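You operate a simulated robot arm through the tools that you are given. There is no shell and no other tool. Be economical: measure what you need, move in short steps, check, and stop when the job is done.

You run a simulated two-armed robot. Do the job below in one go: nothing can be reset, and whatever is moved stays where it is left.

JOB
Pencil in the box on the lounge card and file it.
Fine: shade the whole box; card into the green box, lid shut; the pencil goes back. A coat counts when it lies all over at full strength: go over it till it gets no stronger.

The check looks at the end state, three seconds after you hand in, the way a careful person would. Anything else that was tipped, shoved, dropped, spilled or broken makes it a failure. A push-on lid holds only when it is set on centred and level and pressed home; a screw cap is set on level and turned clockwise until tight.

ROBOT AND FRAMES
Two 7-joint arms with three-finger grippers on one trunk, on a base that drives. Base frame: it is fixed to the floor where the robot stands at the start and does not move with it; the origin is under the middle of the robot, x ahead of it, y to its left, z up. Units: mm, rad, N and s.
The left shoulder is at the start at [42, 154, 1007], the right one opposite. With the tool pointing down near the work surface each hand reaches from about 100 to 580 mm from the robot's upright axis, wherever it stands, measured 20 degrees to its own side. Places, roughly: inside of the green box [500, 0, 1000]; lid of the green box [500, 0, 1000]. Payload 2.69 kg a hand.
Tool frame (each hand has its own): the origin (TCP) lies between the finger pads and is the grasp point; the fingertips stand 29 mm ahead of it; z points along the fingers, y is the line along which they close. Largest opening 120 mm; the body of the gripper starts 78 mm behind the TCP.
Orientation is that of the tool frame in the base frame, as a unit quaternion [x, y, z, w]. With the fingers straight down and closing along the base's y, the tool's x points along the base's -x, its y along +y and its z along -z.

CONTROLS
- The arms move only by the tool step_arm. It takes "left_plan", "right_plan" or both (then of equal length, played together; a hand with none holds still); each is a list of rows, each an object (a shift or turn left out is 0, a gripper value left out holds the last) with "offset": the shift along the base's x, y, z in cm, a list of three; "rotation": the turn, a rotation vector about the base's x, y, z in rad, a list of three; "fingers": the opening, from 0 (shut) to 1 (fully open). In form: [{"offset": [dx, dy, dz], "rotation": [rx, ry, rz], "fingers": fingers}, ...]. A call has 1 to 10 rows; each row shifts and turns the commanded pose from where the row before left it. A row lasts 0.2 s, in which the tool goes at most 50 mm and 0.15 rad; a call with a longer step from one row to the next is refused whole, and so is a gripper value outside its range. A pose out of reach is approached as far as the arm can. The call stops where the force on the tool passes 80 N (or 10 N more than at its start, if that is more) or the arm is blocked; 0.2 s more then pass. The fingers move at their own pace and stop on an object; they squeeze with about 31 N. The grip force told is the motor's: it shows also when the fingers shut on nothing. Time passes only in rows, and 0.2 s behind the last, so rows that do not move let the fingers close. It gives the time, the measured TCP pose, the force on the tool (base axes), the opening and the grip force at its end, in the units of the frame above (readings bear some noise), with the torque about the TCP (base axes, N m) and any sound that the robot's microphone picked up, and new pictures: "views" is both (left out), scene, wrist or none (wrist: the cameras of the hands that moved).
- Cameras (640 x 400 px; columns grow to the right, rows downward): "scene" is now at [154.6, 16.5, 1166.7]; the picture's right is [0.18, -0.98, 0.00], its down [-0.45, -0.08, -0.89] and it looks along [0.87, 0.16, -0.46] (base axes); focal length 266 px, centre (320, 200). "left" rides on the left gripper at [63, 0, -104] in its tool frame; the picture's right is [0.00, 1.00, 0.00], its down [-0.83, 0.00, -0.56] and it looks along [-0.56, 0.00, 0.83] (tool axes); focal length 275 px, centre (320, 200). "right" rides on the right gripper at [63, 0, -104] in its tool frame; the picture's right is [0.00, 1.00, 0.00], its down [-0.83, 0.00, -0.56] and it looks along [-0.56, 0.00, 0.83] (tool axes); focal length 275 px, centre (320, 200). There is no depth. A picture from a camera that has moved, and an enlarged one, comes with that camera's place and axes in the base frame and with its lens.
- raise_lower(by): slides the trunk up (or, below 0, down) by that many mm; the arms and the scene camera ride with it, the base frame stays. It gives what a move gives, with no picture.
- steer(legs): drives the robot by 1 to 6 legs, each [ahead, left, turn to the left] in mm, mm and rad, along the robot's own axes; the way and the turn of a leg run together, so that a leg with both is an arc; at most 1500 mm and 3.142 rad a leg. The arms and the cameras ride along, it lands a little off, and it stops where it bumps. It gives what a move gives, and a new picture of the scene camera.
- turn_head(pan, tilt): turns the head with the scene camera to pan (to the left, within 1.396 rad either way) and tilt (down, from -0.506 to 1.204), counted from straight ahead of the robot. It gives what a move gives, and a new picture of the scene camera.
- enlarge(camera, box): a new picture of the part [left, top, right, bottom] of that camera's present view, enlarged. The clock stands still meanwhile.
- sign_off(): hands the job in; it is judged then, once.

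Go step by step. Nothing tells you exact positions but the pictures and the camera data: compare them with the known pose of the tool, close in by small moves and look again before you grip or let go. The budget is 120 turns and 260 pictures, counting those below and the enlarged ones. Unless the task says otherwise, let go and move clear before handing in, and close with one line.

The tools are called after "Call:" by a JSON object that holds its "name" and its "arguments". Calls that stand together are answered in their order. step_arm: Moves the arms, as the interface text tells. Its arguments: {"type":"object","properties":{"left_plan":{"type":"array","items":{"type":"object","properties":{"offset":{"type":"array","items":{"type":"number"}},"rotation":{"type":"array","items":{"type":"number"}},"fingers":{"type":"number"}}}},"right_plan":{"type":"array","items":{"type":"object","properties":{"offset":{"type":"array","items":{"type":"number"}},"rotation":{"type":"array","items":{"type":"number"}},"fingers":{"type":"number"}}}},"views":{"type":"string","enum":["both","scene","wrist","none"]}},"required":[]} The other tools are called the same way: raise_lower (by) slides the trunk up or down; steer (legs) drives the base; turn_head (pan, tilt) turns the head that bears the scene camera; enlarge (camera, box) takes an enlarged picture of a part of a camera's view; sign_off () hands the job in.

At the start:

```text
time: 0.0
left_eef_pos: [345.6, 214.5, 1000.9]
left_ee_rot: [0.001, 1.0, -0.001, 0.0]
left_contact_force: [0.0, -0.3, 0.0]
left_torque: [0.02, -0.04, 0.03]
left_finger_gap: 120.1
left_grasp_force: 0.0
right_eef_pos: [393.8, -101.0, 1000.9]
right_ee_rot: [0.0, 1.0, -0.001, 0.0]
right_contact_force: [0.0, 0.0, -0.5]
right_torque: [0.04, -0.01, 0.02]
right_finger_gap: 120.1
right_grasp_force: 0.0
trunk travel left (down, up): [-375.0, 63.0]
robot x, y, heading: [2.5, -0.0, 0.002]
head pan, tilt: [0.178, 0.476]
```

scene: 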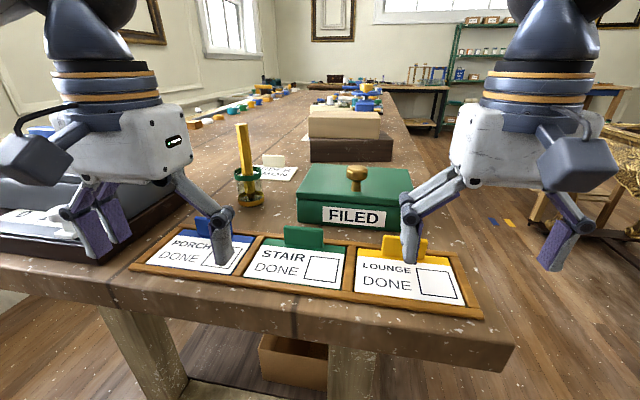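
right: 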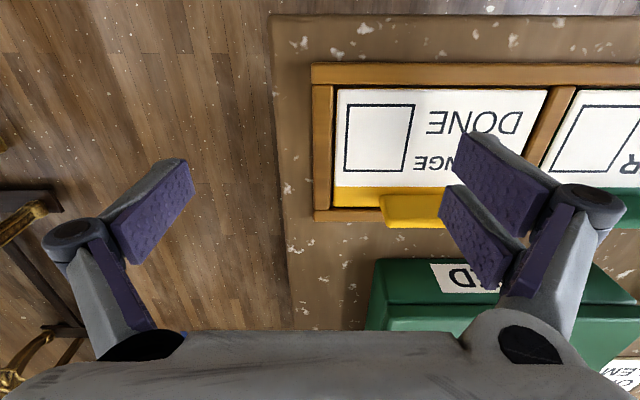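
left: 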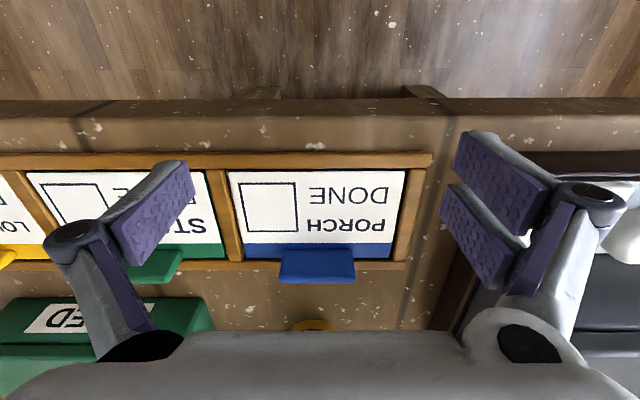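

I'll look closely at the pencil jar, the cards and the box before moving. The card surface seems to be at z≈950 from the two views.

Call:
{"name": "enlarge", "arguments": {"camera": "scene", "box": [200, 110, 320, 220]}}

Call:
{"name": "enlarge", "arguments": {"camera": "scene", "box": [230, 150, 500, 330]}}

Call:
{"name": "enlarge", "arguments": {"camera": "right", "box": [270, 40, 640, 330]}}

```text
3.64 times, centred on (260, 165) of scene
camera zoom: at [154.6, 16.5, 1166.7], right [0.18, -0.98, 0.0], down [-0.45, -0.08, -0.89], along [0.87, 0.16, -0.46], focal length 968 px, centre (538, 327)
```

zoom: 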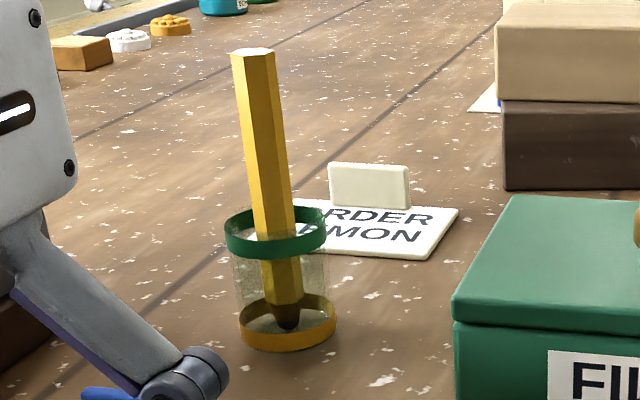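

```text
2.22 times, centred on (365, 240) of scene
camera zoom: at [154.6, 16.5, 1166.7], right [0.18, -0.98, 0.0], down [-0.45, -0.08, -0.89], along [0.87, 0.16, -0.46], focal length 592 px, centre (220, 111)
```

zoom: 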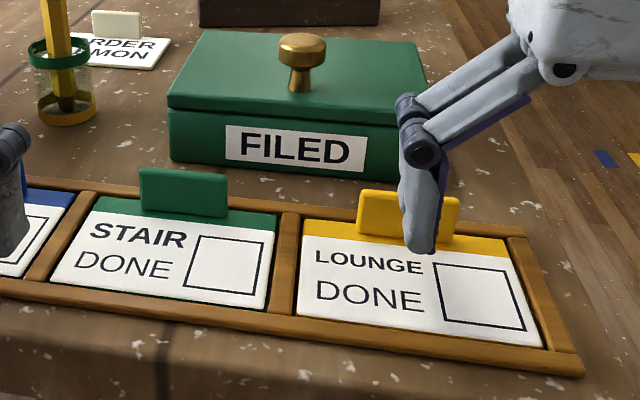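

```text
1.38 times, centred on (455, 185) of right
camera zoom: at [330.5, -101.4, 1105.1], right [0.0, 1.0, 0.0], down [0.83, 0.0, 0.56], along [0.56, 0.0, -0.83], focal length 380 px, centre (134, 221)
```

zoom: 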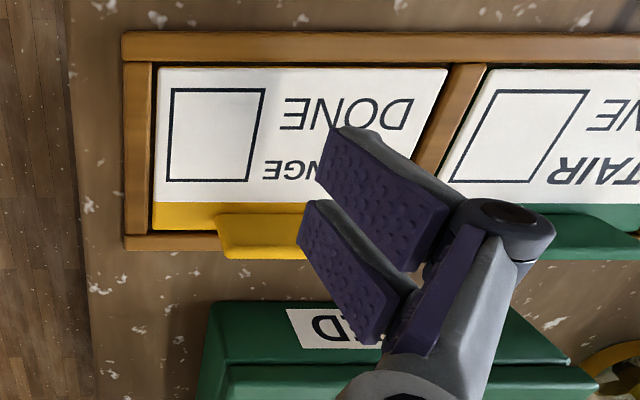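

The pencil stands upright in its jar at about (548, 215), with its top near z 1080. The lounge box spans roughly x 371–413, y −87 to −48. I'll raise both hands, then drive a little closer so the left hand can reach the pencil.

Call:
{"name": "step_arm", "arguments": {"left_plan": [{"offset": [0, 0, 4], "fingers": 0.5}, {"offset": [0, 0, 4]}, {"offset": [0, 0, 4]}, {"offset": [0, 0, 3]}], "right_plan": [{"offset": [0, 0, 4]}, {"offset": [0, 0, 4]}, {"offset": [0, 0, 4]}, {"offset": [0, 0, 3]}], "views": "none"}}

Call:
{"name": "steer", "arguments": {"legs": [[50, 0, 0]]}}

```text
time: 1.0
left_eef_pos: [348.9, 208.1, 1126.0]
left_ee_rot: [0.001, 1.0, -0.001, 0.001]
left_contact_force: [-0.3, 0.8, -0.2]
left_torque: [0.0, 0.05, -0.01]
left_finger_gap: 59.9
left_grasp_force: 0.0
left hand out of reach, approached as far as the arm can: row 4
right_eef_pos: [393.8, -100.7, 1151.0]
right_ee_rot: [-0.001, 1.0, 0.0, 0.0]
right_contact_force: [-0.2, -1.0, -0.6]
right_torque: [0.0, 0.0, -0.02]
right_finger_gap: 120.1
right_grasp_force: 0.1
trunk travel left (down, up): [-375.0, 63.0]
robot x, y, heading: [1.4, -1.4, -0.0]
head pan, tilt: [0.178, 0.476]
```

```text
time: 1.9
left_eef_pos: [400.7, 207.7, 1124.5]
left_ee_rot: [0.0, 1.0, -0.001, 0.0]
left_contact_force: [-0.1, 0.9, 0.6]
left_torque: [-0.01, 0.06, 0.01]
left_finger_gap: 60.3
left_grasp_force: 0.0
right_eef_pos: [443.3, -100.6, 1149.2]
right_ee_rot: [0.001, 1.0, -0.001, 0.0]
right_contact_force: [1.0, 0.5, -1.1]
right_torque: [-0.02, 0.06, 0.03]
right_finger_gap: 120.0
right_grasp_force: 0.1
trunk travel left (down, up): [-375.0, 63.0]
robot x, y, heading: [49.8, -4.8, -0.002]
head pan, tilt: [0.178, 0.476]
camera scene: at [205.3, 16.6, 1166.5], right [0.18, -0.98, 0.0], down [-0.45, -0.08, -0.89], along [0.87, 0.16, -0.46], focal length 266 px, centre (320, 200)
```

scene: 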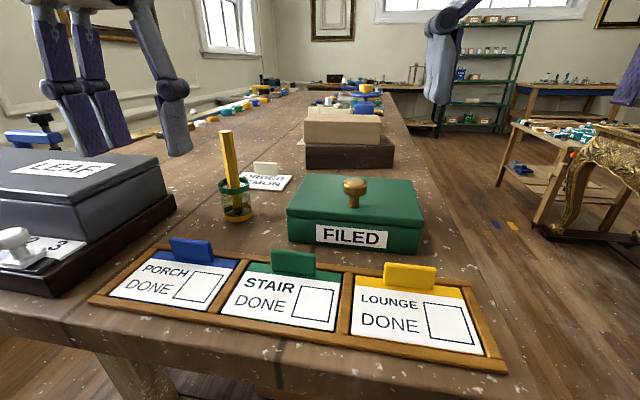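

View is clear now. I'll raise the trunk for headroom and bring the left hand toward the pencil for a wrist-camera fix.

Call:
{"name": "raise_lower", "arguments": {"by": 60}}

Call:
{"name": "step_arm", "arguments": {"left_plan": [{"offset": [3, 0.3, 0]}, {"offset": [3, 0.3, 0]}, {"offset": [3, 0.2, 0]}, {"offset": [0, 0, 0]}]}}

Call:
{"name": "enlarge", "arguments": {"camera": "scene", "box": [180, 110, 480, 300]}}

```text
time: 2.9
left_eef_pos: [399.6, 207.9, 1184.2]
left_ee_rot: [-0.001, 1.0, -0.001, 0.0]
left_contact_force: [0.3, 0.1, -0.3]
left_torque: [0.01, 0.02, 0.01]
left_finger_gap: 59.9
left_grasp_force: 0.1
right_eef_pos: [443.3, -101.0, 1209.3]
right_ee_rot: [-0.001, 1.0, -0.001, 0.0]
right_contact_force: [1.0, -0.7, -0.2]
right_torque: [0.02, 0.08, 0.0]
right_finger_gap: 120.0
right_grasp_force: 0.1
trunk travel left (down, up): [-435.0, 3.0]
robot x, y, heading: [48.5, -2.9, 0.001]
head pan, tilt: [0.178, 0.476]
```

```text
time: 3.9
left_eef_pos: [489.0, 215.7, 1185.7]
left_ee_rot: [0.0, 1.0, -0.001, 0.002]
left_contact_force: [-0.2, -0.5, -0.8]
left_torque: [0.03, -0.02, -0.05]
left_finger_gap: 60.0
left_grasp_force: 0.1
right_eef_pos: [441.7, -102.5, 1211.0]
right_ee_rot: [-0.001, 1.0, 0.0, 0.001]
right_contact_force: [0.0, -0.3, 0.1]
right_torque: [0.01, 0.02, 0.01]
right_finger_gap: 119.8
right_grasp_force: 0.0
trunk travel left (down, up): [-435.0, 3.0]
robot x, y, heading: [49.0, 1.7, -0.002]
head pan, tilt: [0.178, 0.476]
camera scene: at [145.0, 16.8, 1235.3], right [0.18, -0.98, 0.0], down [-0.45, -0.08, -0.89], along [0.87, 0.16, -0.46], focal length 266 px, centre (320, 200)
camera left: at [425.4, 216.0, 1288.7], right [0.0, 1.0, 0.0], down [0.83, 0.0, 0.56], along [0.56, 0.0, -0.83], focal length 275 px, centre (320, 200)
```

scene: 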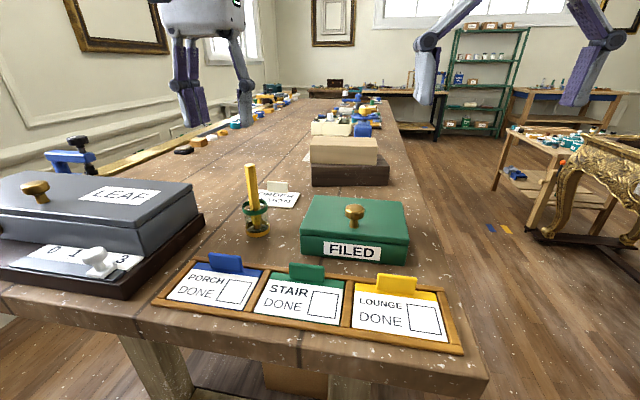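
left: 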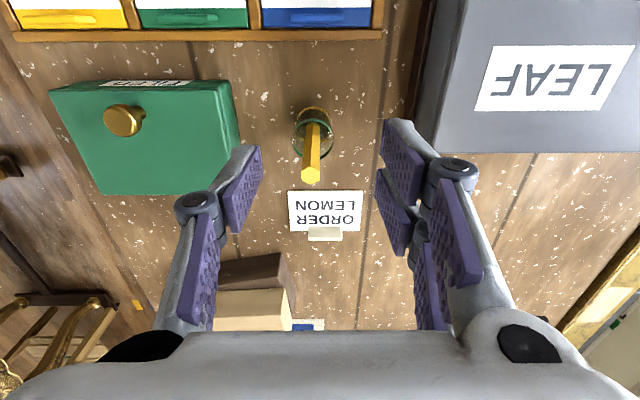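

```text
2.11 times, centred on (330, 205) of scene
camera zoom: at [145.0, 16.8, 1235.3], right [0.18, -0.98, 0.0], down [-0.45, -0.08, -0.89], along [0.87, 0.16, -0.46], focal length 560 px, centre (299, 190)
```

zoom: 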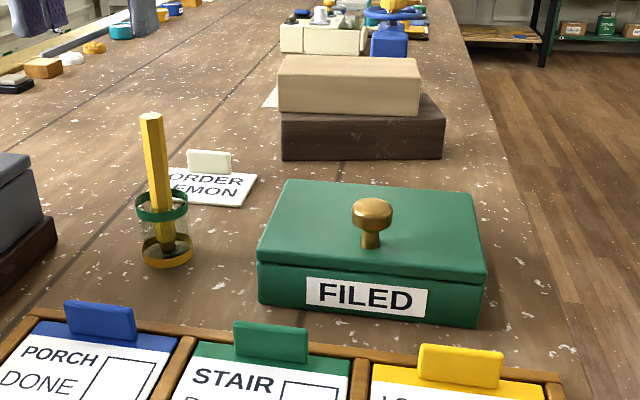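

The pencil top works out at about (538, 208, 1083). I'll zoom in on the wrist view to see whether it leans.

Call:
{"name": "enlarge", "arguments": {"camera": "left", "box": [270, 90, 370, 200]}}

Call:
{"name": "enlarge", "arguments": {"camera": "scene", "box": [220, 150, 300, 250]}}

```text
3.64 times, centred on (320, 145) of left
camera zoom: at [425.4, 216.0, 1288.7], right [0.0, 1.0, 0.0], down [0.83, 0.0, 0.56], along [0.56, 0.0, -0.83], focal length 1001 px, centre (320, 400)
```

zoom: 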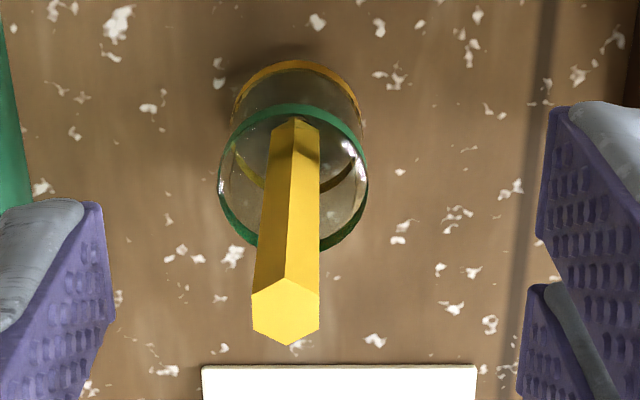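

```text
4.00 times, centred on (260, 200) of scene
camera zoom: at [145.0, 16.8, 1235.3], right [0.18, -0.98, 0.0], down [-0.45, -0.08, -0.89], along [0.87, 0.16, -0.46], focal length 1065 px, centre (560, 200)
```

zoom: 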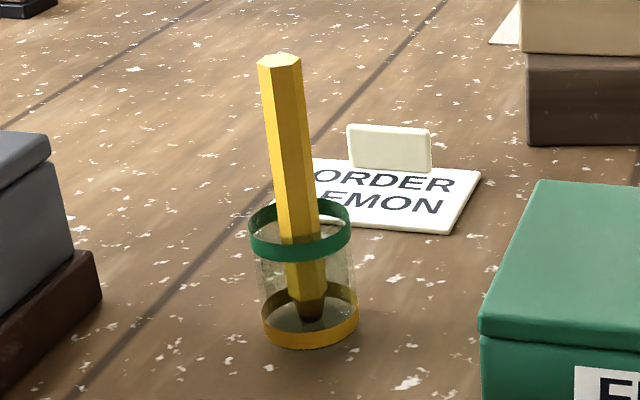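

The pencil is vertical at about (539.5, 208), hex flats facing ±y. The jar rim is at z≈1002. I'll move above it, partway down, and check.

Call:
{"name": "step_arm", "arguments": {"left_plan": [{"offset": [2.5, -0.4, 0]}, {"offset": [2.55, -0.37, 0]}, {"offset": [0, 0, -3]}, {"offset": [0, 0, -3]}, {"offset": [0, 0, 0]}]}}

```text
time: 5.1
left_eef_pos: [503.3, 214.0, 1124.8]
left_ee_rot: [0.0, 1.0, -0.001, 0.001]
left_contact_force: [-0.4, -0.1, -0.3]
left_torque: [0.01, -0.01, -0.01]
left_finger_gap: 60.0
left_grasp_force: 0.1
left hand out of reach, approached as far as the arm can: row 1, 2
right_eef_pos: [443.0, -101.5, 1210.4]
right_ee_rot: [0.0, 1.0, 0.0, -0.001]
right_contact_force: [-0.3, 0.2, 0.1]
right_torque: [-0.01, 0.01, 0.02]
right_finger_gap: 120.0
right_grasp_force: 0.0
trunk travel left (down, up): [-435.0, 3.0]
robot x, y, heading: [51.0, 3.6, -0.003]
head pan, tilt: [0.178, 0.476]
camera scene: at [145.7, 16.5, 1235.2], right [0.18, -0.98, 0.0], down [-0.45, -0.08, -0.89], along [0.87, 0.16, -0.46], focal length 266 px, centre (320, 200)
camera left: at [441.7, 213.4, 1227.5], right [0.0, 1.0, 0.0], down [0.83, 0.0, 0.56], along [0.56, 0.0, -0.83], focal length 275 px, centre (320, 200)
```

scene: 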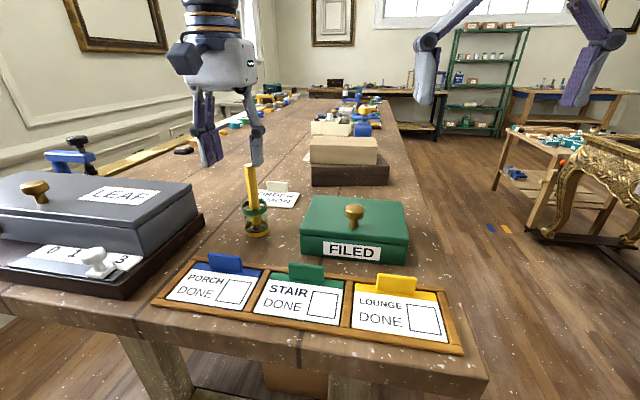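
left: 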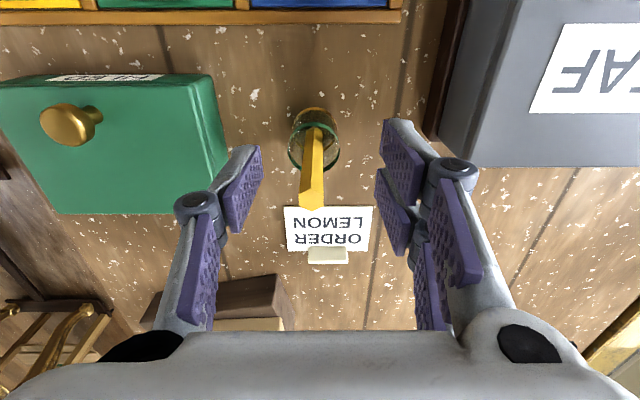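

The hand is at its reach limit at this height. I'll drive ahead another 50 mm.

Call:
{"name": "steer", "arguments": {"legs": [[50, 0, 0]]}}

Call:
{"name": "step_arm", "arguments": {"left_plan": [{"offset": [0, 0, 0]}], "views": "wrist"}}

```text
time: 6.0
left_eef_pos: [555.6, 213.6, 1124.9]
left_ee_rot: [-0.001, 1.0, 0.0, 0.001]
left_contact_force: [0.2, 0.2, 0.4]
left_torque: [0.01, 0.02, -0.02]
left_finger_gap: 60.1
left_grasp_force: 0.0
right_eef_pos: [493.4, -101.9, 1210.3]
right_ee_rot: [0.0, 1.0, 0.0, 0.0]
right_contact_force: [0.7, -0.9, 0.0]
right_torque: [0.0, 0.05, 0.01]
right_finger_gap: 120.3
right_grasp_force: 0.1
trunk travel left (down, up): [-435.0, 3.0]
robot x, y, heading: [99.7, -1.8, 0.0]
head pan, tilt: [0.178, 0.476]
camera scene: at [196.1, 16.6, 1235.2], right [0.18, -0.98, 0.0], down [-0.45, -0.08, -0.89], along [0.87, 0.16, -0.46], focal length 266 px, centre (320, 200)
```

scene: 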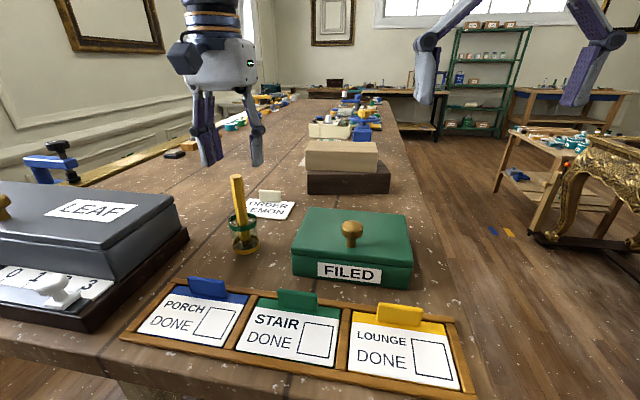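

```text
time: 6.4
left_eef_pos: [554.4, 212.0, 1124.5]
left_ee_rot: [0.001, 1.0, 0.0, 0.002]
left_contact_force: [0.3, -0.9, 0.8]
left_torque: [0.01, -0.01, 0.01]
left_finger_gap: 60.0
left_grasp_force: 0.2
right_eef_pos: [491.6, -101.0, 1210.8]
right_ee_rot: [0.0, 1.0, 0.0, 0.0]
right_contact_force: [0.4, 0.1, -0.6]
right_torque: [0.0, -0.01, -0.01]
right_finger_gap: 120.1
right_grasp_force: 0.0
trunk travel left (down, up): [-435.0, 3.0]
robot x, y, heading: [98.6, -2.8, -0.001]
head pan, tilt: [0.178, 0.476]
camera left: at [491.0, 213.5, 1227.9], right [0.0, 1.0, 0.0], down [0.83, 0.0, 0.56], along [0.56, 0.0, -0.83], focal length 275 px, centre (320, 200)
```

left: 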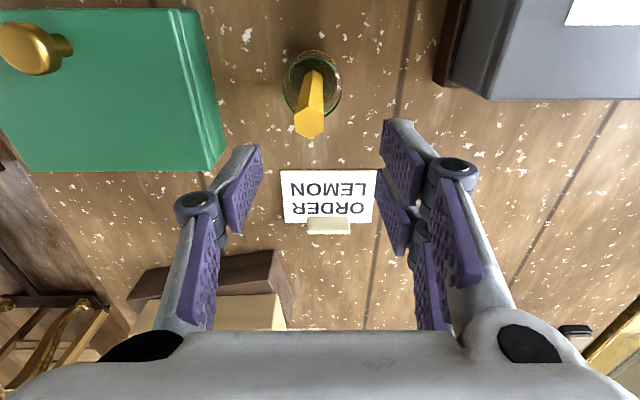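

The pencil is confirmed at (538.7, 207.5). I'll align, descend to TCP z≈1048 and grip.

Call:
{"name": "step_arm", "arguments": {"left_plan": [{"offset": [-1.57, -0.5, 0]}, {"offset": [0, 0, -2.5]}, {"offset": [0, 0, -2.5]}, {"offset": [0, 0, -2.65]}, {"offset": [0, 0, 0]}]}}

```text
time: 7.6
left_eef_pos: [539.0, 208.0, 1046.7]
left_ee_rot: [-0.001, 1.0, -0.001, 0.0]
left_contact_force: [0.0, -0.1, 0.1]
left_torque: [0.0, 0.01, 0.01]
left_finger_gap: 60.0
left_grasp_force: 0.0
right_eef_pos: [493.3, -102.5, 1210.4]
right_ee_rot: [0.001, 1.0, 0.0, 0.0]
right_contact_force: [-0.6, 0.9, 0.0]
right_torque: [0.01, 0.0, -0.01]
right_finger_gap: 119.8
right_grasp_force: 0.0
trunk travel left (down, up): [-435.0, 3.0]
robot x, y, heading: [94.8, -0.6, -0.001]
head pan, tilt: [0.178, 0.476]
camera scene: at [195.3, 16.5, 1235.2], right [0.18, -0.98, 0.0], down [-0.45, -0.08, -0.89], along [0.87, 0.16, -0.46], focal length 266 px, centre (320, 200)
camera left: at [475.9, 208.4, 1150.3], right [0.0, 1.0, 0.0], down [0.83, 0.0, 0.56], along [0.56, 0.0, -0.83], focal length 275 px, centre (320, 200)
```

scene: 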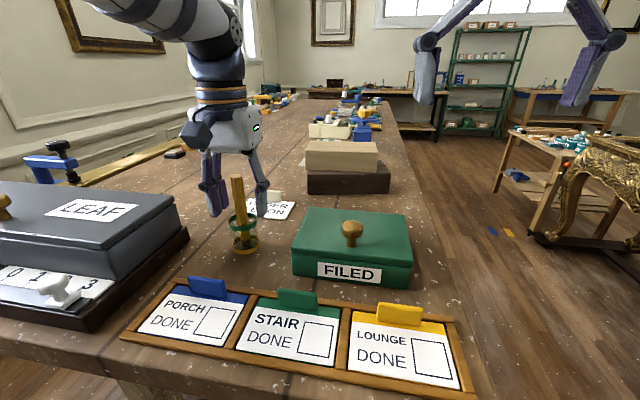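
left: 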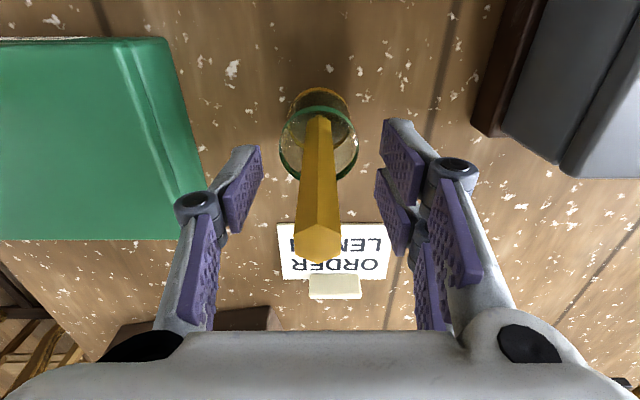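

The pencil passes through the grasp point in the wrist view. Closing.

Call:
{"name": "step_arm", "arguments": {"left_plan": [{"fingers": 0.0}, {}, {}], "views": "wrist"}}

Call:
{"name": "step_arm", "arguments": {"left_plan": [{"offset": [0, 0, 2.5]}, {"offset": [0, 0, 2.5]}, {"offset": [0, 0, 2.5]}, {}], "views": "both"}}

```text
time: 8.4
left_eef_pos: [539.8, 207.9, 1046.9]
left_ee_rot: [0.0, 1.0, -0.001, 0.001]
left_contact_force: [0.3, 0.1, 0.3]
left_torque: [0.06, 0.03, 0.0]
left_finger_gap: 14.2
left_grasp_force: 31.1
right_eef_pos: [492.9, -100.2, 1210.3]
right_ee_rot: [0.0, 1.0, -0.001, 0.0]
right_contact_force: [-0.8, -0.5, 0.1]
right_torque: [0.02, 0.02, -0.01]
right_finger_gap: 119.9
right_grasp_force: 0.0
trunk travel left (down, up): [-435.0, 3.0]
robot x, y, heading: [98.8, 0.0, -0.001]
head pan, tilt: [0.178, 0.476]
camera left: at [476.2, 208.4, 1150.4], right [0.0, 1.0, 0.0], down [0.83, 0.0, 0.56], along [0.56, 0.0, -0.83], focal length 275 px, centre (320, 200)
```

left: 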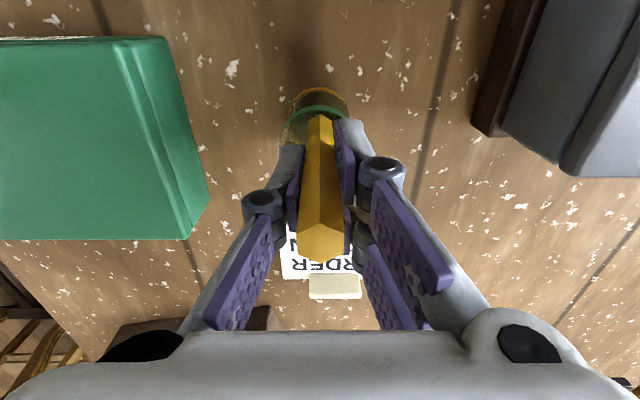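

```text
time: 9.4
left_eef_pos: [537.6, 208.1, 1123.3]
left_ee_rot: [0.0, 1.0, -0.002, 0.001]
left_contact_force: [0.0, 0.4, -0.1]
left_torque: [0.0, -0.01, 0.0]
left_finger_gap: 14.2
left_grasp_force: 31.2
right_eef_pos: [492.7, -100.7, 1210.6]
right_ee_rot: [0.0, 1.0, 0.0, 0.0]
right_contact_force: [0.0, 0.9, -0.1]
right_torque: [0.01, 0.03, -0.03]
right_finger_gap: 120.1
right_grasp_force: 0.0
trunk travel left (down, up): [-435.0, 3.0]
robot x, y, heading: [97.5, 0.7, -0.001]
head pan, tilt: [0.178, 0.476]
camera scene: at [195.7, 16.6, 1235.1], right [0.18, -0.98, 0.0], down [-0.45, -0.08, -0.89], along [0.87, 0.16, -0.46], focal length 266 px, centre (320, 200)
camera left: at [475.1, 209.0, 1225.6], right [0.0, 1.0, 0.0], down [0.83, 0.0, 0.56], along [0.56, 0.0, -0.83], focal length 275 px, centre (320, 200)
```

scene: 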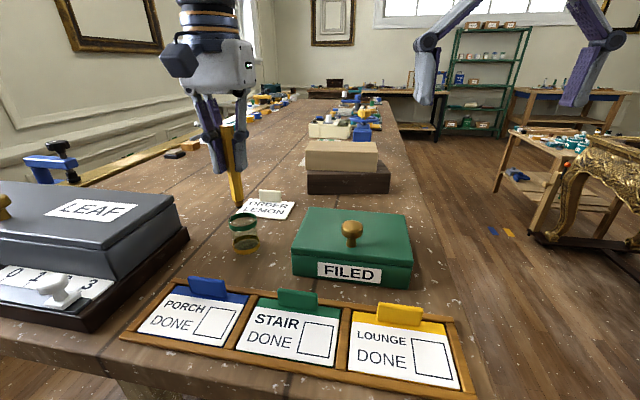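
left: 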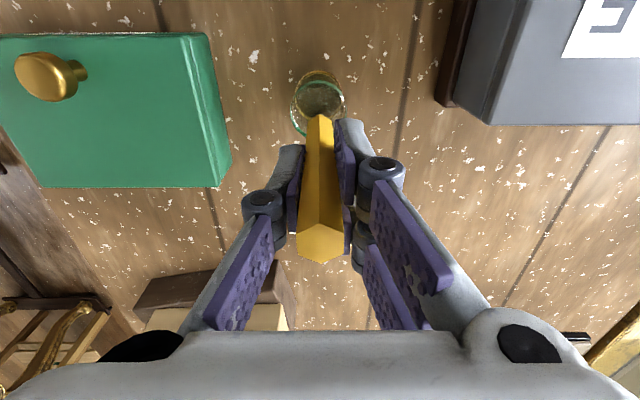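

Pencil in hand. I'll move the right hand well out to the right, then carry the pencil back and across to the lounge card, going around the knob.

Call:
{"name": "step_arm", "arguments": {"right_plan": [{"offset": [-2, -4.4, 0], "fingers": 0.5}, {"offset": [-2, -4.4, 0]}, {"offset": [-2, -4.4, 0]}, {"offset": [-2, -4.4, 0]}, {"offset": [-2, -4.4, 0]}], "left_plan": [{"offset": [-3.5, 0, 0]}, {"offset": [-3.5, 0, 0]}, {"offset": [-3.5, 0, 0]}, {"offset": [-3.5, 0, 0]}, {"offset": [-0.6, -3, 0]}], "views": "none"}}

Call:
{"name": "step_arm", "arguments": {"left_plan": [{"offset": [0, -4.1, 0]}, {"offset": [0, -4.1, 0]}, {"offset": [0, -4.1, 0]}, {"offset": [0, -4.1, 0]}, {"offset": [0, -4.1, 0]}, {"offset": [0, -4, 0]}, {}]}}

```text
time: 10.6
left_eef_pos: [393.0, 175.6, 1122.5]
left_ee_rot: [0.001, 1.0, 0.0, 0.001]
left_contact_force: [-0.3, 0.0, -0.7]
left_torque: [0.07, 0.0, -0.01]
left_finger_gap: 14.1
left_grasp_force: 31.3
right_eef_pos: [412.2, -314.6, 1194.6]
right_ee_rot: [0.0, 1.0, 0.001, -0.001]
right_contact_force: [1.0, -0.8, 0.1]
right_torque: [0.06, 0.05, 0.04]
right_finger_gap: 60.1
right_grasp_force: 0.0
right hand out of reach, approached as far as the arm can: row 5
trunk travel left (down, up): [-435.0, 3.0]
robot x, y, heading: [101.3, 2.7, -0.006]
head pan, tilt: [0.178, 0.476]
```

```text
time: 12.2
left_eef_pos: [397.3, -62.2, 1126.9]
left_ee_rot: [-0.008, 1.0, -0.014, -0.005]
left_contact_force: [-0.1, 0.1, 0.9]
left_torque: [0.01, -0.02, 0.0]
left_finger_gap: 14.2
left_grasp_force: 31.0
right_eef_pos: [411.5, -311.9, 1193.4]
right_ee_rot: [0.0, 1.0, 0.0, -0.002]
right_contact_force: [0.0, 0.2, 0.3]
right_torque: [-0.03, 0.01, -0.02]
right_finger_gap: 60.2
right_grasp_force: 0.1
trunk travel left (down, up): [-435.0, 3.0]
robot x, y, heading: [99.5, -3.3, -0.005]
head pan, tilt: [0.178, 0.476]
camera scene: at [199.1, 6.6, 1246.8], right [0.06, -1.0, 0.0], down [-0.34, -0.02, -0.94], along [0.94, 0.06, -0.34], focal length 266 px, centre (320, 200)
camera left: at [335.6, -59.5, 1230.8], right [-0.01, 1.0, -0.03], down [0.84, 0.02, 0.55], along [0.55, -0.02, -0.84], focal length 275 px, centre (320, 200)
```

scene: 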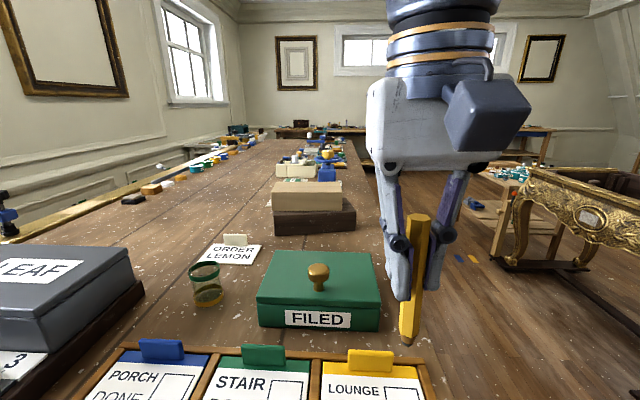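
left: 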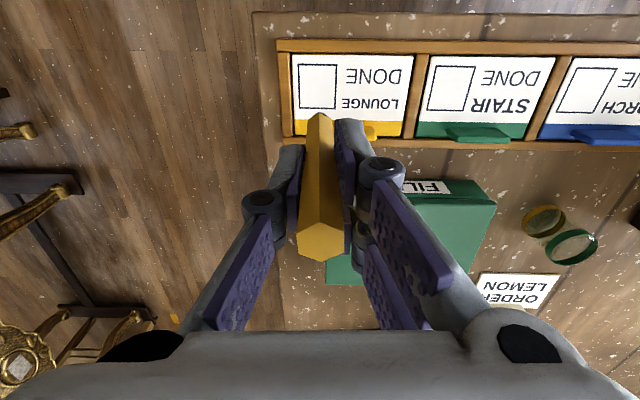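

The left arm, folded across the body, seems to have nudged the head and tilted the tool slightly. I'll back off and shift the robot to the right so the left arm works on its own side.

Call:
{"name": "steer", "arguments": {"legs": [[-60, 0, 0], [0, -140, 0]]}}

Call:
{"name": "step_arm", "arguments": {"left_plan": [{"offset": [2, 4.3, 0]}, {"offset": [2, 4.3, 0]}, {"offset": [1.5, 4.5, 0]}, {}]}}

```text
time: 14.5
left_eef_pos: [336.8, -204.7, 1127.6]
left_ee_rot: [-0.004, 1.0, -0.011, -0.003]
left_contact_force: [-0.2, -0.1, 0.5]
left_torque: [0.02, -0.02, 0.0]
left_finger_gap: 14.2
left_grasp_force: 30.9
right_eef_pos: [351.6, -452.2, 1195.0]
right_ee_rot: [0.0, 1.0, 0.001, 0.0]
right_contact_force: [-1.0, -0.5, 0.4]
right_torque: [0.03, -0.02, -0.01]
right_finger_gap: 59.8
right_grasp_force: 0.1
trunk travel left (down, up): [-435.0, 3.0]
robot x, y, heading: [40.8, -139.8, 0.002]
head pan, tilt: [0.178, 0.476]
camera scene: at [139.2, -135.4, 1248.7], right [0.05, -1.0, 0.0], down [-0.32, -0.02, -0.95], along [0.95, 0.05, -0.32], focal length 266 px, centre (320, 200)
```

scene: 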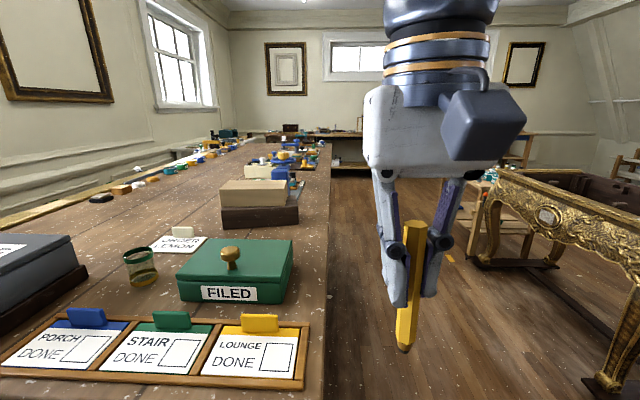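

```text
time: 15.5
left_eef_pos: [390.9, -73.1, 1127.4]
left_ee_rot: [-0.005, 1.0, -0.011, -0.004]
left_contact_force: [-0.3, 0.1, -0.6]
left_torque: [-0.03, -0.01, 0.04]
left_finger_gap: 14.0
left_grasp_force: 30.9
right_eef_pos: [350.9, -453.3, 1195.1]
right_ee_rot: [0.001, 1.0, 0.0, 0.0]
right_contact_force: [0.5, -0.7, 0.0]
right_torque: [0.01, -0.04, 0.03]
right_finger_gap: 60.0
right_grasp_force: 0.0
trunk travel left (down, up): [-435.0, 3.0]
robot x, y, heading: [37.7, -141.8, -0.001]
head pan, tilt: [0.178, 0.476]
camera scene: at [135.8, -124.0, 1235.2], right [0.18, -0.98, 0.0], down [-0.45, -0.08, -0.89], along [0.87, 0.16, -0.46], focal length 266 px, centre (320, 200)
camera left: at [328.5, -71.6, 1230.9], right [0.0, 1.0, -0.02], down [0.83, 0.02, 0.55], along [0.55, -0.02, -0.83], focal length 275 px, centre (320, 200)
```

scene: 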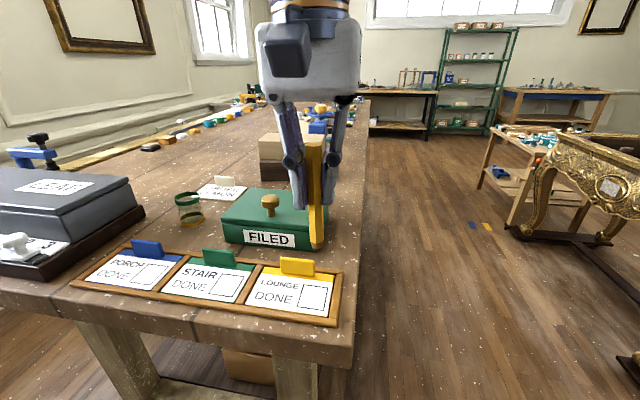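
left: 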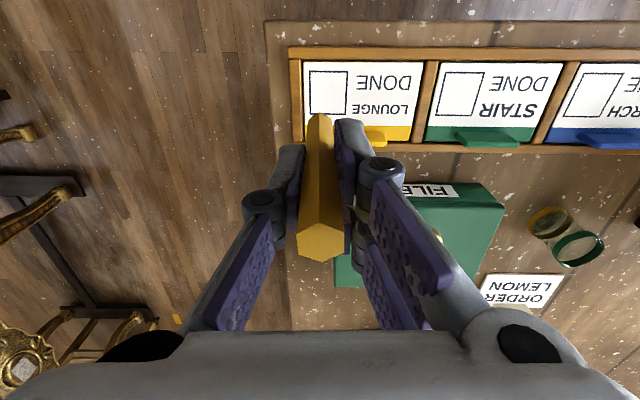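

The head is back to normal and the posture is fine. I'll correct the slight tilt, lower until the tip is near the card, and inspect.

Call:
{"name": "step_arm", "arguments": {"left_plan": [{"offset": [0.1, 0.6, -2.5], "rotation": [0.022, -0.008, -0.01]}, {"offset": [0, 0, -2.5]}, {}], "views": "wrist"}}

Call:
{"name": "enlarge", "arguments": {"camera": "left", "box": [250, 20, 410, 120]}}

Call:
{"name": "enlarge", "arguments": {"camera": "scene", "box": [240, 210, 360, 330]}}

```text
time: 16.3
left_eef_pos: [391.6, -67.6, 1078.1]
left_ee_rot: [0.0, 1.0, 0.0, 0.002]
left_contact_force: [0.1, 0.7, 0.6]
left_torque: [0.0, 0.05, 0.0]
left_finger_gap: 14.1
left_grasp_force: 30.6
right_eef_pos: [350.2, -452.0, 1196.5]
right_ee_rot: [0.001, 1.0, 0.0, 0.0]
right_contact_force: [-0.1, -0.3, 0.0]
right_torque: [-0.01, -0.01, -0.02]
right_finger_gap: 60.2
right_grasp_force: 0.0
trunk travel left (down, up): [-435.0, 3.0]
robot x, y, heading: [37.6, -139.4, 0.001]
head pan, tilt: [0.178, 0.476]
camera left: at [328.7, -66.1, 1180.8], right [0.01, 1.0, 0.0], down [0.83, 0.0, 0.56], along [0.56, 0.0, -0.83], focal length 275 px, centre (320, 200)
```

left: 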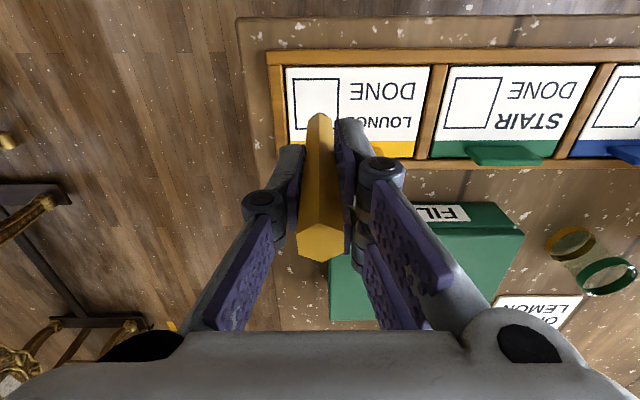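

```text
4.00 times, centred on (330, 70) of left
camera zoom: at [328.7, -66.1, 1180.8], right [0.01, 1.0, 0.0], down [0.83, 0.0, 0.56], along [0.56, 0.0, -0.83], focal length 1101 px, centre (280, 720)
```

zoom: 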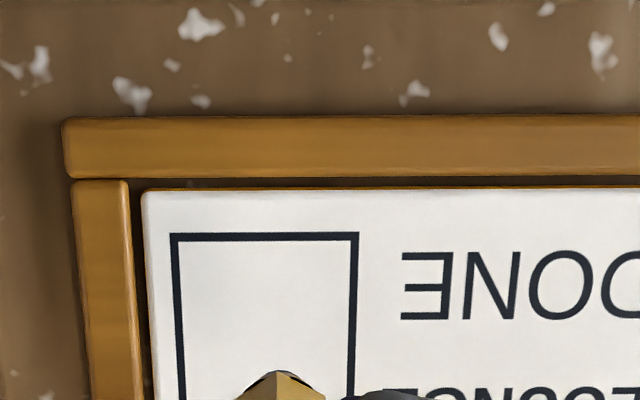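

```text
3.33 times, centred on (300, 270) of scene
camera zoom: at [135.9, -123.3, 1235.2], right [0.18, -0.98, 0.0], down [-0.45, -0.08, -0.89], along [0.87, 0.16, -0.46], focal length 887 px, centre (387, -33)
```

zoom: 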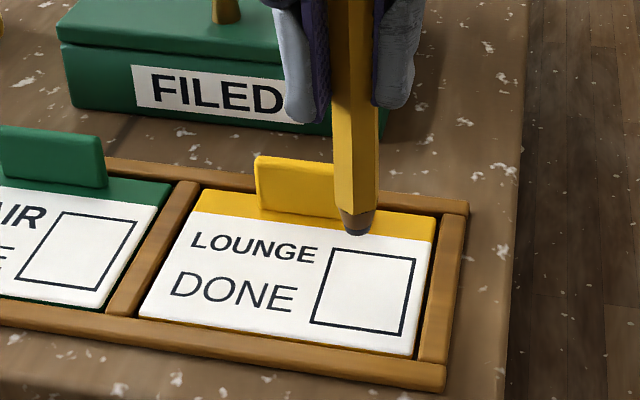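

The tip sits about 94 mm below the TCP, and the box outline spans about x 370.5–412, y −87 to −49.5. I'll come down at its centre and touch gently while watching the force.

Call:
{"name": "step_arm", "arguments": {"left_plan": [{"offset": [0, 0, -2.8]}, {}, {"offset": [0, 0, -0.2]}, {"offset": [0, 0, -0.1]}], "views": "wrist"}}

Call:
{"name": "enlarge", "arguments": {"camera": "scene", "box": [250, 230, 350, 330]}}

```text
time: 17.3
left_eef_pos: [391.8, -65.2, 1048.0]
left_ee_rot: [0.001, 1.0, 0.0, 0.001]
left_contact_force: [-0.7, 1.0, 9.3]
left_torque: [-0.02, 0.07, -0.02]
left_finger_gap: 14.4
left_grasp_force: 31.1
right_eef_pos: [350.0, -453.1, 1197.1]
right_ee_rot: [0.0, 1.0, 0.0, 0.001]
right_contact_force: [0.2, 0.2, -0.3]
right_torque: [0.04, 0.02, 0.02]
right_finger_gap: 60.0
right_grasp_force: 0.0
trunk travel left (down, up): [-435.0, 3.0]
robot x, y, heading: [40.0, -140.1, -0.002]
head pan, tilt: [0.178, 0.476]
camera left: at [328.4, -66.0, 1150.6], right [0.01, 1.0, 0.0], down [0.83, 0.0, 0.56], along [0.56, 0.0, -0.83], focal length 275 px, centre (320, 200)
```

left: 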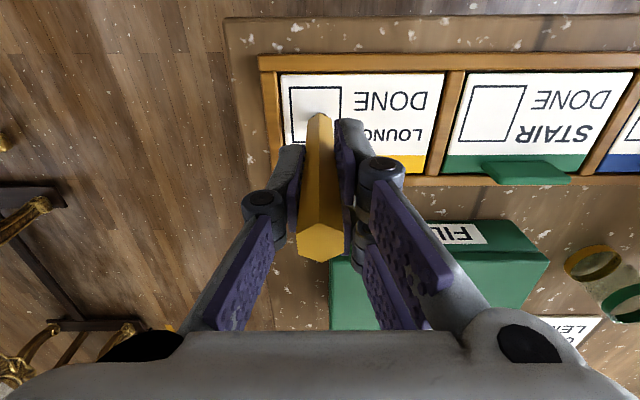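

```text
4.00 times, centred on (300, 280) of scene
camera zoom: at [135.3, -123.4, 1235.3], right [0.18, -0.98, 0.0], down [-0.45, -0.08, -0.89], along [0.87, 0.16, -0.46], focal length 1065 px, centre (400, -120)
```

zoom: 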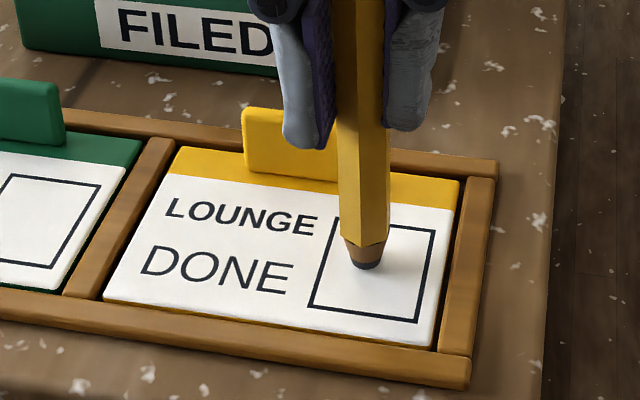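

Contact at about 9 N with TCP z≈1048, tip inside the box. I'll make a short test stroke and look at it.

Call:
{"name": "step_arm", "arguments": {"left_plan": [{"offset": [0, -0.5, 0]}, {"offset": [0, -0.5, 0]}, {"offset": [0, 0, 2]}, {"offset": [-3, 3, 0]}, {}], "views": "none"}}

Call:
{"name": "enlarge", "arguments": {"camera": "scene", "box": [270, 260, 350, 330]}}

Call:
{"name": "enlarge", "arguments": {"camera": "left", "box": [230, 70, 350, 150]}}

```text
time: 18.5
left_eef_pos: [362.3, -46.5, 1066.7]
left_ee_rot: [0.001, 1.0, 0.0, 0.001]
left_contact_force: [0.8, -0.4, 0.0]
left_torque: [0.0, 0.02, -0.01]
left_finger_gap: 14.1
left_grasp_force: 30.8
right_eef_pos: [351.4, -454.2, 1195.1]
right_ee_rot: [0.001, 1.0, 0.0, -0.001]
right_contact_force: [0.3, 0.2, 0.0]
right_torque: [0.05, 0.0, -0.01]
right_finger_gap: 59.7
right_grasp_force: 0.0
trunk travel left (down, up): [-435.0, 3.0]
robot x, y, heading: [39.4, -137.3, -0.004]
head pan, tilt: [0.178, 0.476]
```

```text
5.71 times, centred on (310, 295) of scene
camera zoom: at [136.5, -124.5, 1235.0], right [0.18, -0.98, 0.0], down [-0.45, -0.08, -0.89], along [0.87, 0.16, -0.46], focal length 1521 px, centre (377, -343)
```

zoom: 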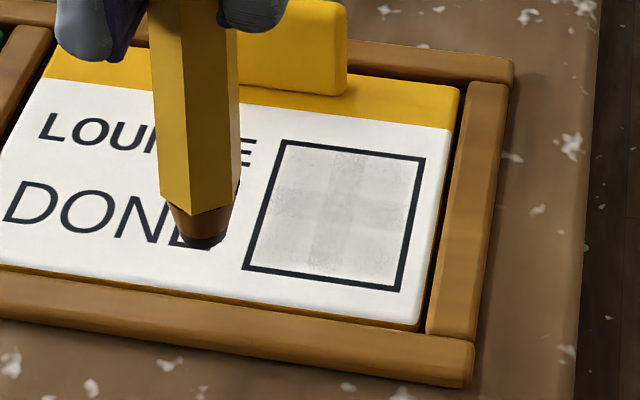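

```text
5.00 times, centred on (290, 110) of left
camera zoom: at [299.2, -47.1, 1169.1], right [0.01, 1.0, 0.0], down [0.83, -0.01, 0.56], along [0.56, 0.0, -0.83], focal length 1376 px, centre (470, 650)
```

zoom: 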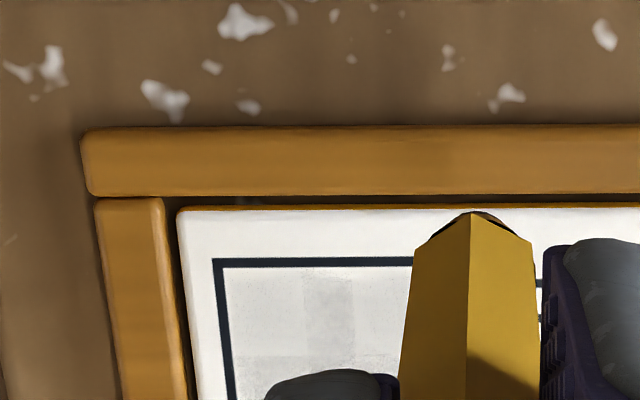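

The test left a faint, patchy tint that stays inside the outline. Now I'll go over the box in a full serpentine pass with a bit more pressure.

Call:
{"name": "step_arm", "arguments": {"left_plan": [{"offset": [1.57, -3.35, 0]}, {"offset": [0, 0, -1.5]}, {"offset": [0, 0, -0.5]}, {"offset": [0, 1.2, 0]}, {"offset": [0, 1.2, 0]}, {"offset": [0.7, 0, 0]}, {"offset": [0, -1.2, 0]}, {"offset": [0, -1.2, 0]}, {"offset": [0.7, 0, 0]}, {"offset": [0, 1.2, 0]}], "views": "none"}}

Call:
{"name": "step_arm", "arguments": {"left_plan": [{"offset": [0, 1.2, 0]}, {"offset": [0.7, 0, 0]}, {"offset": [0, -1.2, 0]}, {"offset": [0, -1.2, 0]}, {"offset": [0.7, 0, 0]}, {"offset": [0, 1.2, 0]}, {"offset": [0, 1.2, 0]}, {"offset": [0, 0, 2]}, {"offset": [-4.4, 1, 0]}, {}], "views": "none"}}

Call:
{"name": "enlarge", "arguments": {"camera": "scene", "box": [270, 260, 350, 330]}}

```text
time: 20.7
left_eef_pos: [393.4, -69.0, 1047.1]
left_ee_rot: [0.001, 1.0, -0.002, 0.001]
left_contact_force: [-0.5, -4.9, 9.7]
left_torque: [-0.54, 0.01, 0.03]
left_finger_gap: 14.1
left_grasp_force: 30.8
right_eef_pos: [350.8, -453.0, 1194.8]
right_ee_rot: [0.001, 1.0, 0.0, 0.0]
right_contact_force: [-0.1, 0.5, -1.0]
right_torque: [-0.03, 0.03, 0.03]
right_finger_gap: 59.9
right_grasp_force: 0.0
trunk travel left (down, up): [-435.0, 3.0]
robot x, y, heading: [37.1, -139.3, 0.001]
head pan, tilt: [0.178, 0.476]
```

```text
time: 22.9
left_eef_pos: [362.3, -46.2, 1066.4]
left_ee_rot: [0.0, 1.0, 0.0, 0.001]
left_contact_force: [0.4, -0.8, -0.3]
left_torque: [0.04, 0.03, 0.01]
left_finger_gap: 14.1
left_grasp_force: 30.9
right_eef_pos: [351.4, -454.2, 1193.7]
right_ee_rot: [0.001, 1.0, -0.001, -0.001]
right_contact_force: [1.4, 0.2, 0.4]
right_torque: [0.04, 0.0, -0.02]
right_finger_gap: 59.9
right_grasp_force: 0.0
trunk travel left (down, up): [-435.0, 3.0]
robot x, y, heading: [39.0, -142.9, -0.002]
head pan, tilt: [0.178, 0.476]
```

```text
5.71 times, centred on (310, 295) of scene
camera zoom: at [136.7, -124.4, 1235.0], right [0.18, -0.98, 0.0], down [-0.45, -0.08, -0.89], along [0.87, 0.16, -0.46], focal length 1521 px, centre (377, -343)
```

zoom: 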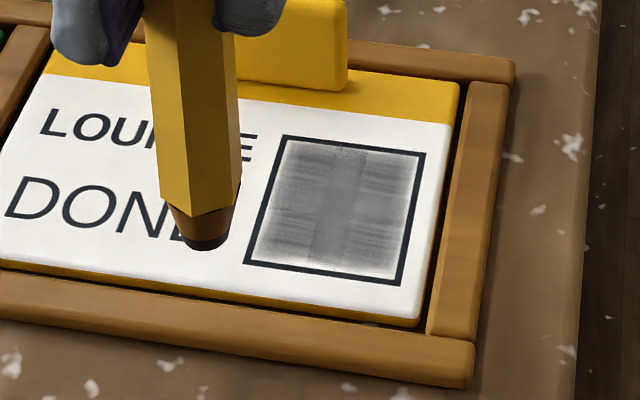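

Coverage is building evenly, weaker toward the edges. Next pass goes the other way (along x), extended slightly toward the borders.

Call:
{"name": "step_arm", "arguments": {"left_plan": [{"offset": [1.37, -3.58, 0]}, {"offset": [0, 0, -1.5]}, {"offset": [0, 0, -0.5]}, {"offset": [1.6, 0, 0]}, {"offset": [1.6, 0, 0]}, {"offset": [0, 0.7, 0]}, {"offset": [-1.6, 0, 0]}, {"offset": [-1.6, 0, 0]}, {"offset": [0, 0.7, 0]}, {"offset": [1.6, 0, 0]}], "views": "none"}}

Call:
{"name": "step_arm", "arguments": {"left_plan": [{"offset": [1.6, 0, 0]}, {"offset": [0, 0.7, 0]}, {"offset": [-1.6, 0, 0]}, {"offset": [-1.6, 0, 0]}, {"offset": [0, 0.7, 0]}, {"offset": [1.6, 0, 0]}, {"offset": [1.6, 0, 0]}, {"offset": [0, 0, 2]}, {"offset": [-4.6, 0.8, 0]}, {}], "views": "none"}}

Call:
{"name": "enlarge", "arguments": {"camera": "scene", "box": [270, 260, 350, 330]}}

```text
time: 25.1
left_eef_pos: [391.7, -67.3, 1046.5]
left_ee_rot: [0.001, 1.0, 0.0, -0.001]
left_contact_force: [-0.9, -0.4, 1.9]
left_torque: [-0.04, 0.09, 0.02]
left_finger_gap: 14.2
left_grasp_force: 31.1
right_eef_pos: [351.8, -452.6, 1195.3]
right_ee_rot: [0.001, 1.0, 0.0, -0.001]
right_contact_force: [-0.3, 0.7, 0.6]
right_torque: [0.0, -0.01, 0.03]
right_finger_gap: 59.7
right_grasp_force: 0.0
trunk travel left (down, up): [-435.0, 3.0]
robot x, y, heading: [42.9, -142.7, 0.001]
head pan, tilt: [0.178, 0.476]
```

```text
time: 27.3
left_eef_pos: [360.5, -46.0, 1066.2]
left_ee_rot: [0.0, 1.0, 0.001, 0.0]
left_contact_force: [0.3, 0.3, 0.6]
left_torque: [0.02, -0.01, -0.02]
left_finger_gap: 14.2
left_grasp_force: 31.2
right_eef_pos: [350.4, -452.6, 1195.1]
right_ee_rot: [0.001, 1.0, 0.001, -0.001]
right_contact_force: [0.7, 0.1, 0.5]
right_torque: [0.01, 0.02, 0.05]
right_finger_gap: 59.9
right_grasp_force: 0.1
trunk travel left (down, up): [-435.0, 3.0]
robot x, y, heading: [36.9, -139.9, 0.002]
head pan, tilt: [0.178, 0.476]
```

```text
5.71 times, centred on (310, 295) of scene
camera zoom: at [136.7, -124.3, 1235.0], right [0.18, -0.98, 0.0], down [-0.45, -0.08, -0.89], along [0.87, 0.16, -0.46], focal length 1521 px, centre (377, -343)
```

zoom: 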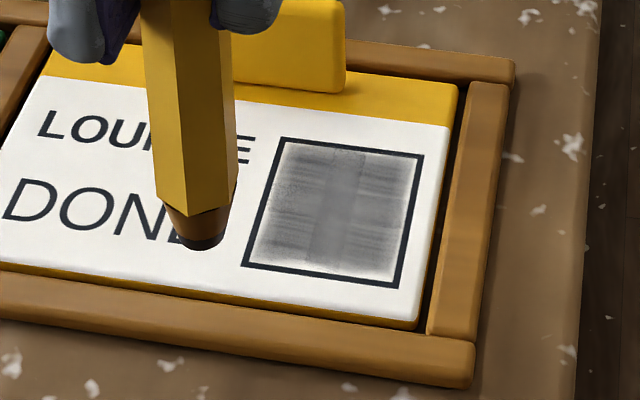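

That pass was too light (about 2 N). Repeating with 1.2 mm more depth.

Call:
{"name": "step_arm", "arguments": {"left_plan": [{"offset": [1.55, -3.6, 0]}, {"offset": [0, 0, -1.5]}, {"offset": [0, 0, -0.62]}, {"offset": [1.6, 0, 0]}, {"offset": [1.6, 0, 0]}, {"offset": [0, 0.7, 0]}, {"offset": [-1.6, 0, 0]}, {"offset": [-1.6, 0, 0]}, {"offset": [0, 0.7, 0]}, {"offset": [1.6, 0, 0]}], "views": "none"}}

Call:
{"name": "step_arm", "arguments": {"left_plan": [{"offset": [1.6, 0, 0]}, {"offset": [0, 0.7, 0]}, {"offset": [-1.6, 0, 0]}, {"offset": [-1.6, 0, 0]}, {"offset": [0, 0.7, 0]}, {"offset": [1.6, 0, 0]}, {"offset": [1.6, 0, 0]}], "views": "none"}}

Call:
{"name": "step_arm", "arguments": {"left_plan": [{"offset": [0, 0, 2]}, {"offset": [-4.7, 0.8, 0]}, {}], "views": "none"}}

Call:
{"name": "enlarge", "arguments": {"camera": "scene", "box": [270, 260, 350, 330]}}

```text
time: 29.5
left_eef_pos: [390.7, -67.0, 1044.0]
left_ee_rot: [0.0, 1.0, 0.0, -0.001]
left_contact_force: [-8.6, -0.5, 15.9]
left_torque: [-0.04, 0.92, -0.01]
left_finger_gap: 14.3
left_grasp_force: 31.1
right_eef_pos: [350.6, -451.0, 1196.3]
right_ee_rot: [-0.001, 1.0, 0.0, 0.0]
right_contact_force: [0.0, -0.1, 0.4]
right_torque: [-0.02, 0.01, -0.01]
right_finger_gap: 60.3
right_grasp_force: 0.0
trunk travel left (down, up): [-435.0, 3.0]
robot x, y, heading: [35.1, -139.8, -0.001]
head pan, tilt: [0.178, 0.476]
```

```text
time: 31.1
left_eef_pos: [409.4, -52.4, 1044.9]
left_ee_rot: [-0.001, 1.0, 0.001, 0.0]
left_contact_force: [-4.7, 0.6, 7.4]
left_torque: [0.06, 0.42, 0.01]
left_finger_gap: 14.1
left_grasp_force: 31.1
right_eef_pos: [349.4, -452.9, 1195.5]
right_ee_rot: [0.001, 1.0, 0.0, 0.0]
right_contact_force: [0.3, 0.7, -0.4]
right_torque: [0.01, -0.02, -0.02]
right_finger_gap: 59.9
right_grasp_force: 0.1
trunk travel left (down, up): [-435.0, 3.0]
robot x, y, heading: [37.9, -140.8, 0.002]
head pan, tilt: [0.178, 0.476]
```

```text
time: 31.9
left_eef_pos: [362.2, -45.6, 1064.6]
left_ee_rot: [0.001, 1.0, 0.001, 0.001]
left_contact_force: [0.3, 0.0, 0.4]
left_torque: [0.02, 0.04, 0.01]
left_finger_gap: 14.3
left_grasp_force: 30.9
right_eef_pos: [350.8, -452.4, 1194.4]
right_ee_rot: [0.001, 1.0, 0.0, -0.001]
right_contact_force: [0.4, -0.5, -0.2]
right_torque: [0.05, 0.03, 0.02]
right_finger_gap: 60.1
right_grasp_force: 0.1
trunk travel left (down, up): [-435.0, 3.0]
robot x, y, heading: [40.8, -139.2, 0.001]
head pan, tilt: [0.178, 0.476]
```

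```text
5.71 times, centred on (310, 295) of scene
camera zoom: at [136.8, -124.4, 1235.0], right [0.18, -0.98, 0.0], down [-0.45, -0.08, -0.89], along [0.87, 0.16, -0.46], focal length 1521 px, centre (377, -343)
```

zoom: 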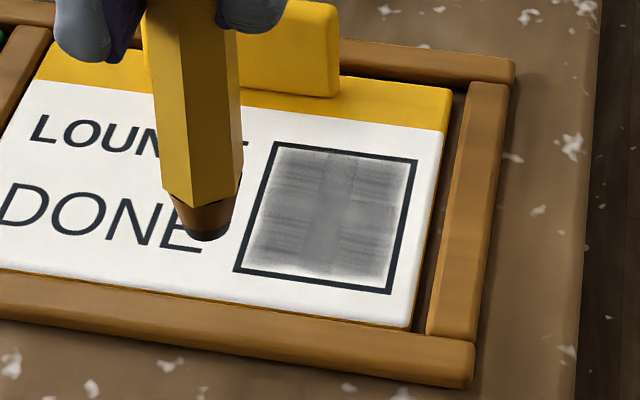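

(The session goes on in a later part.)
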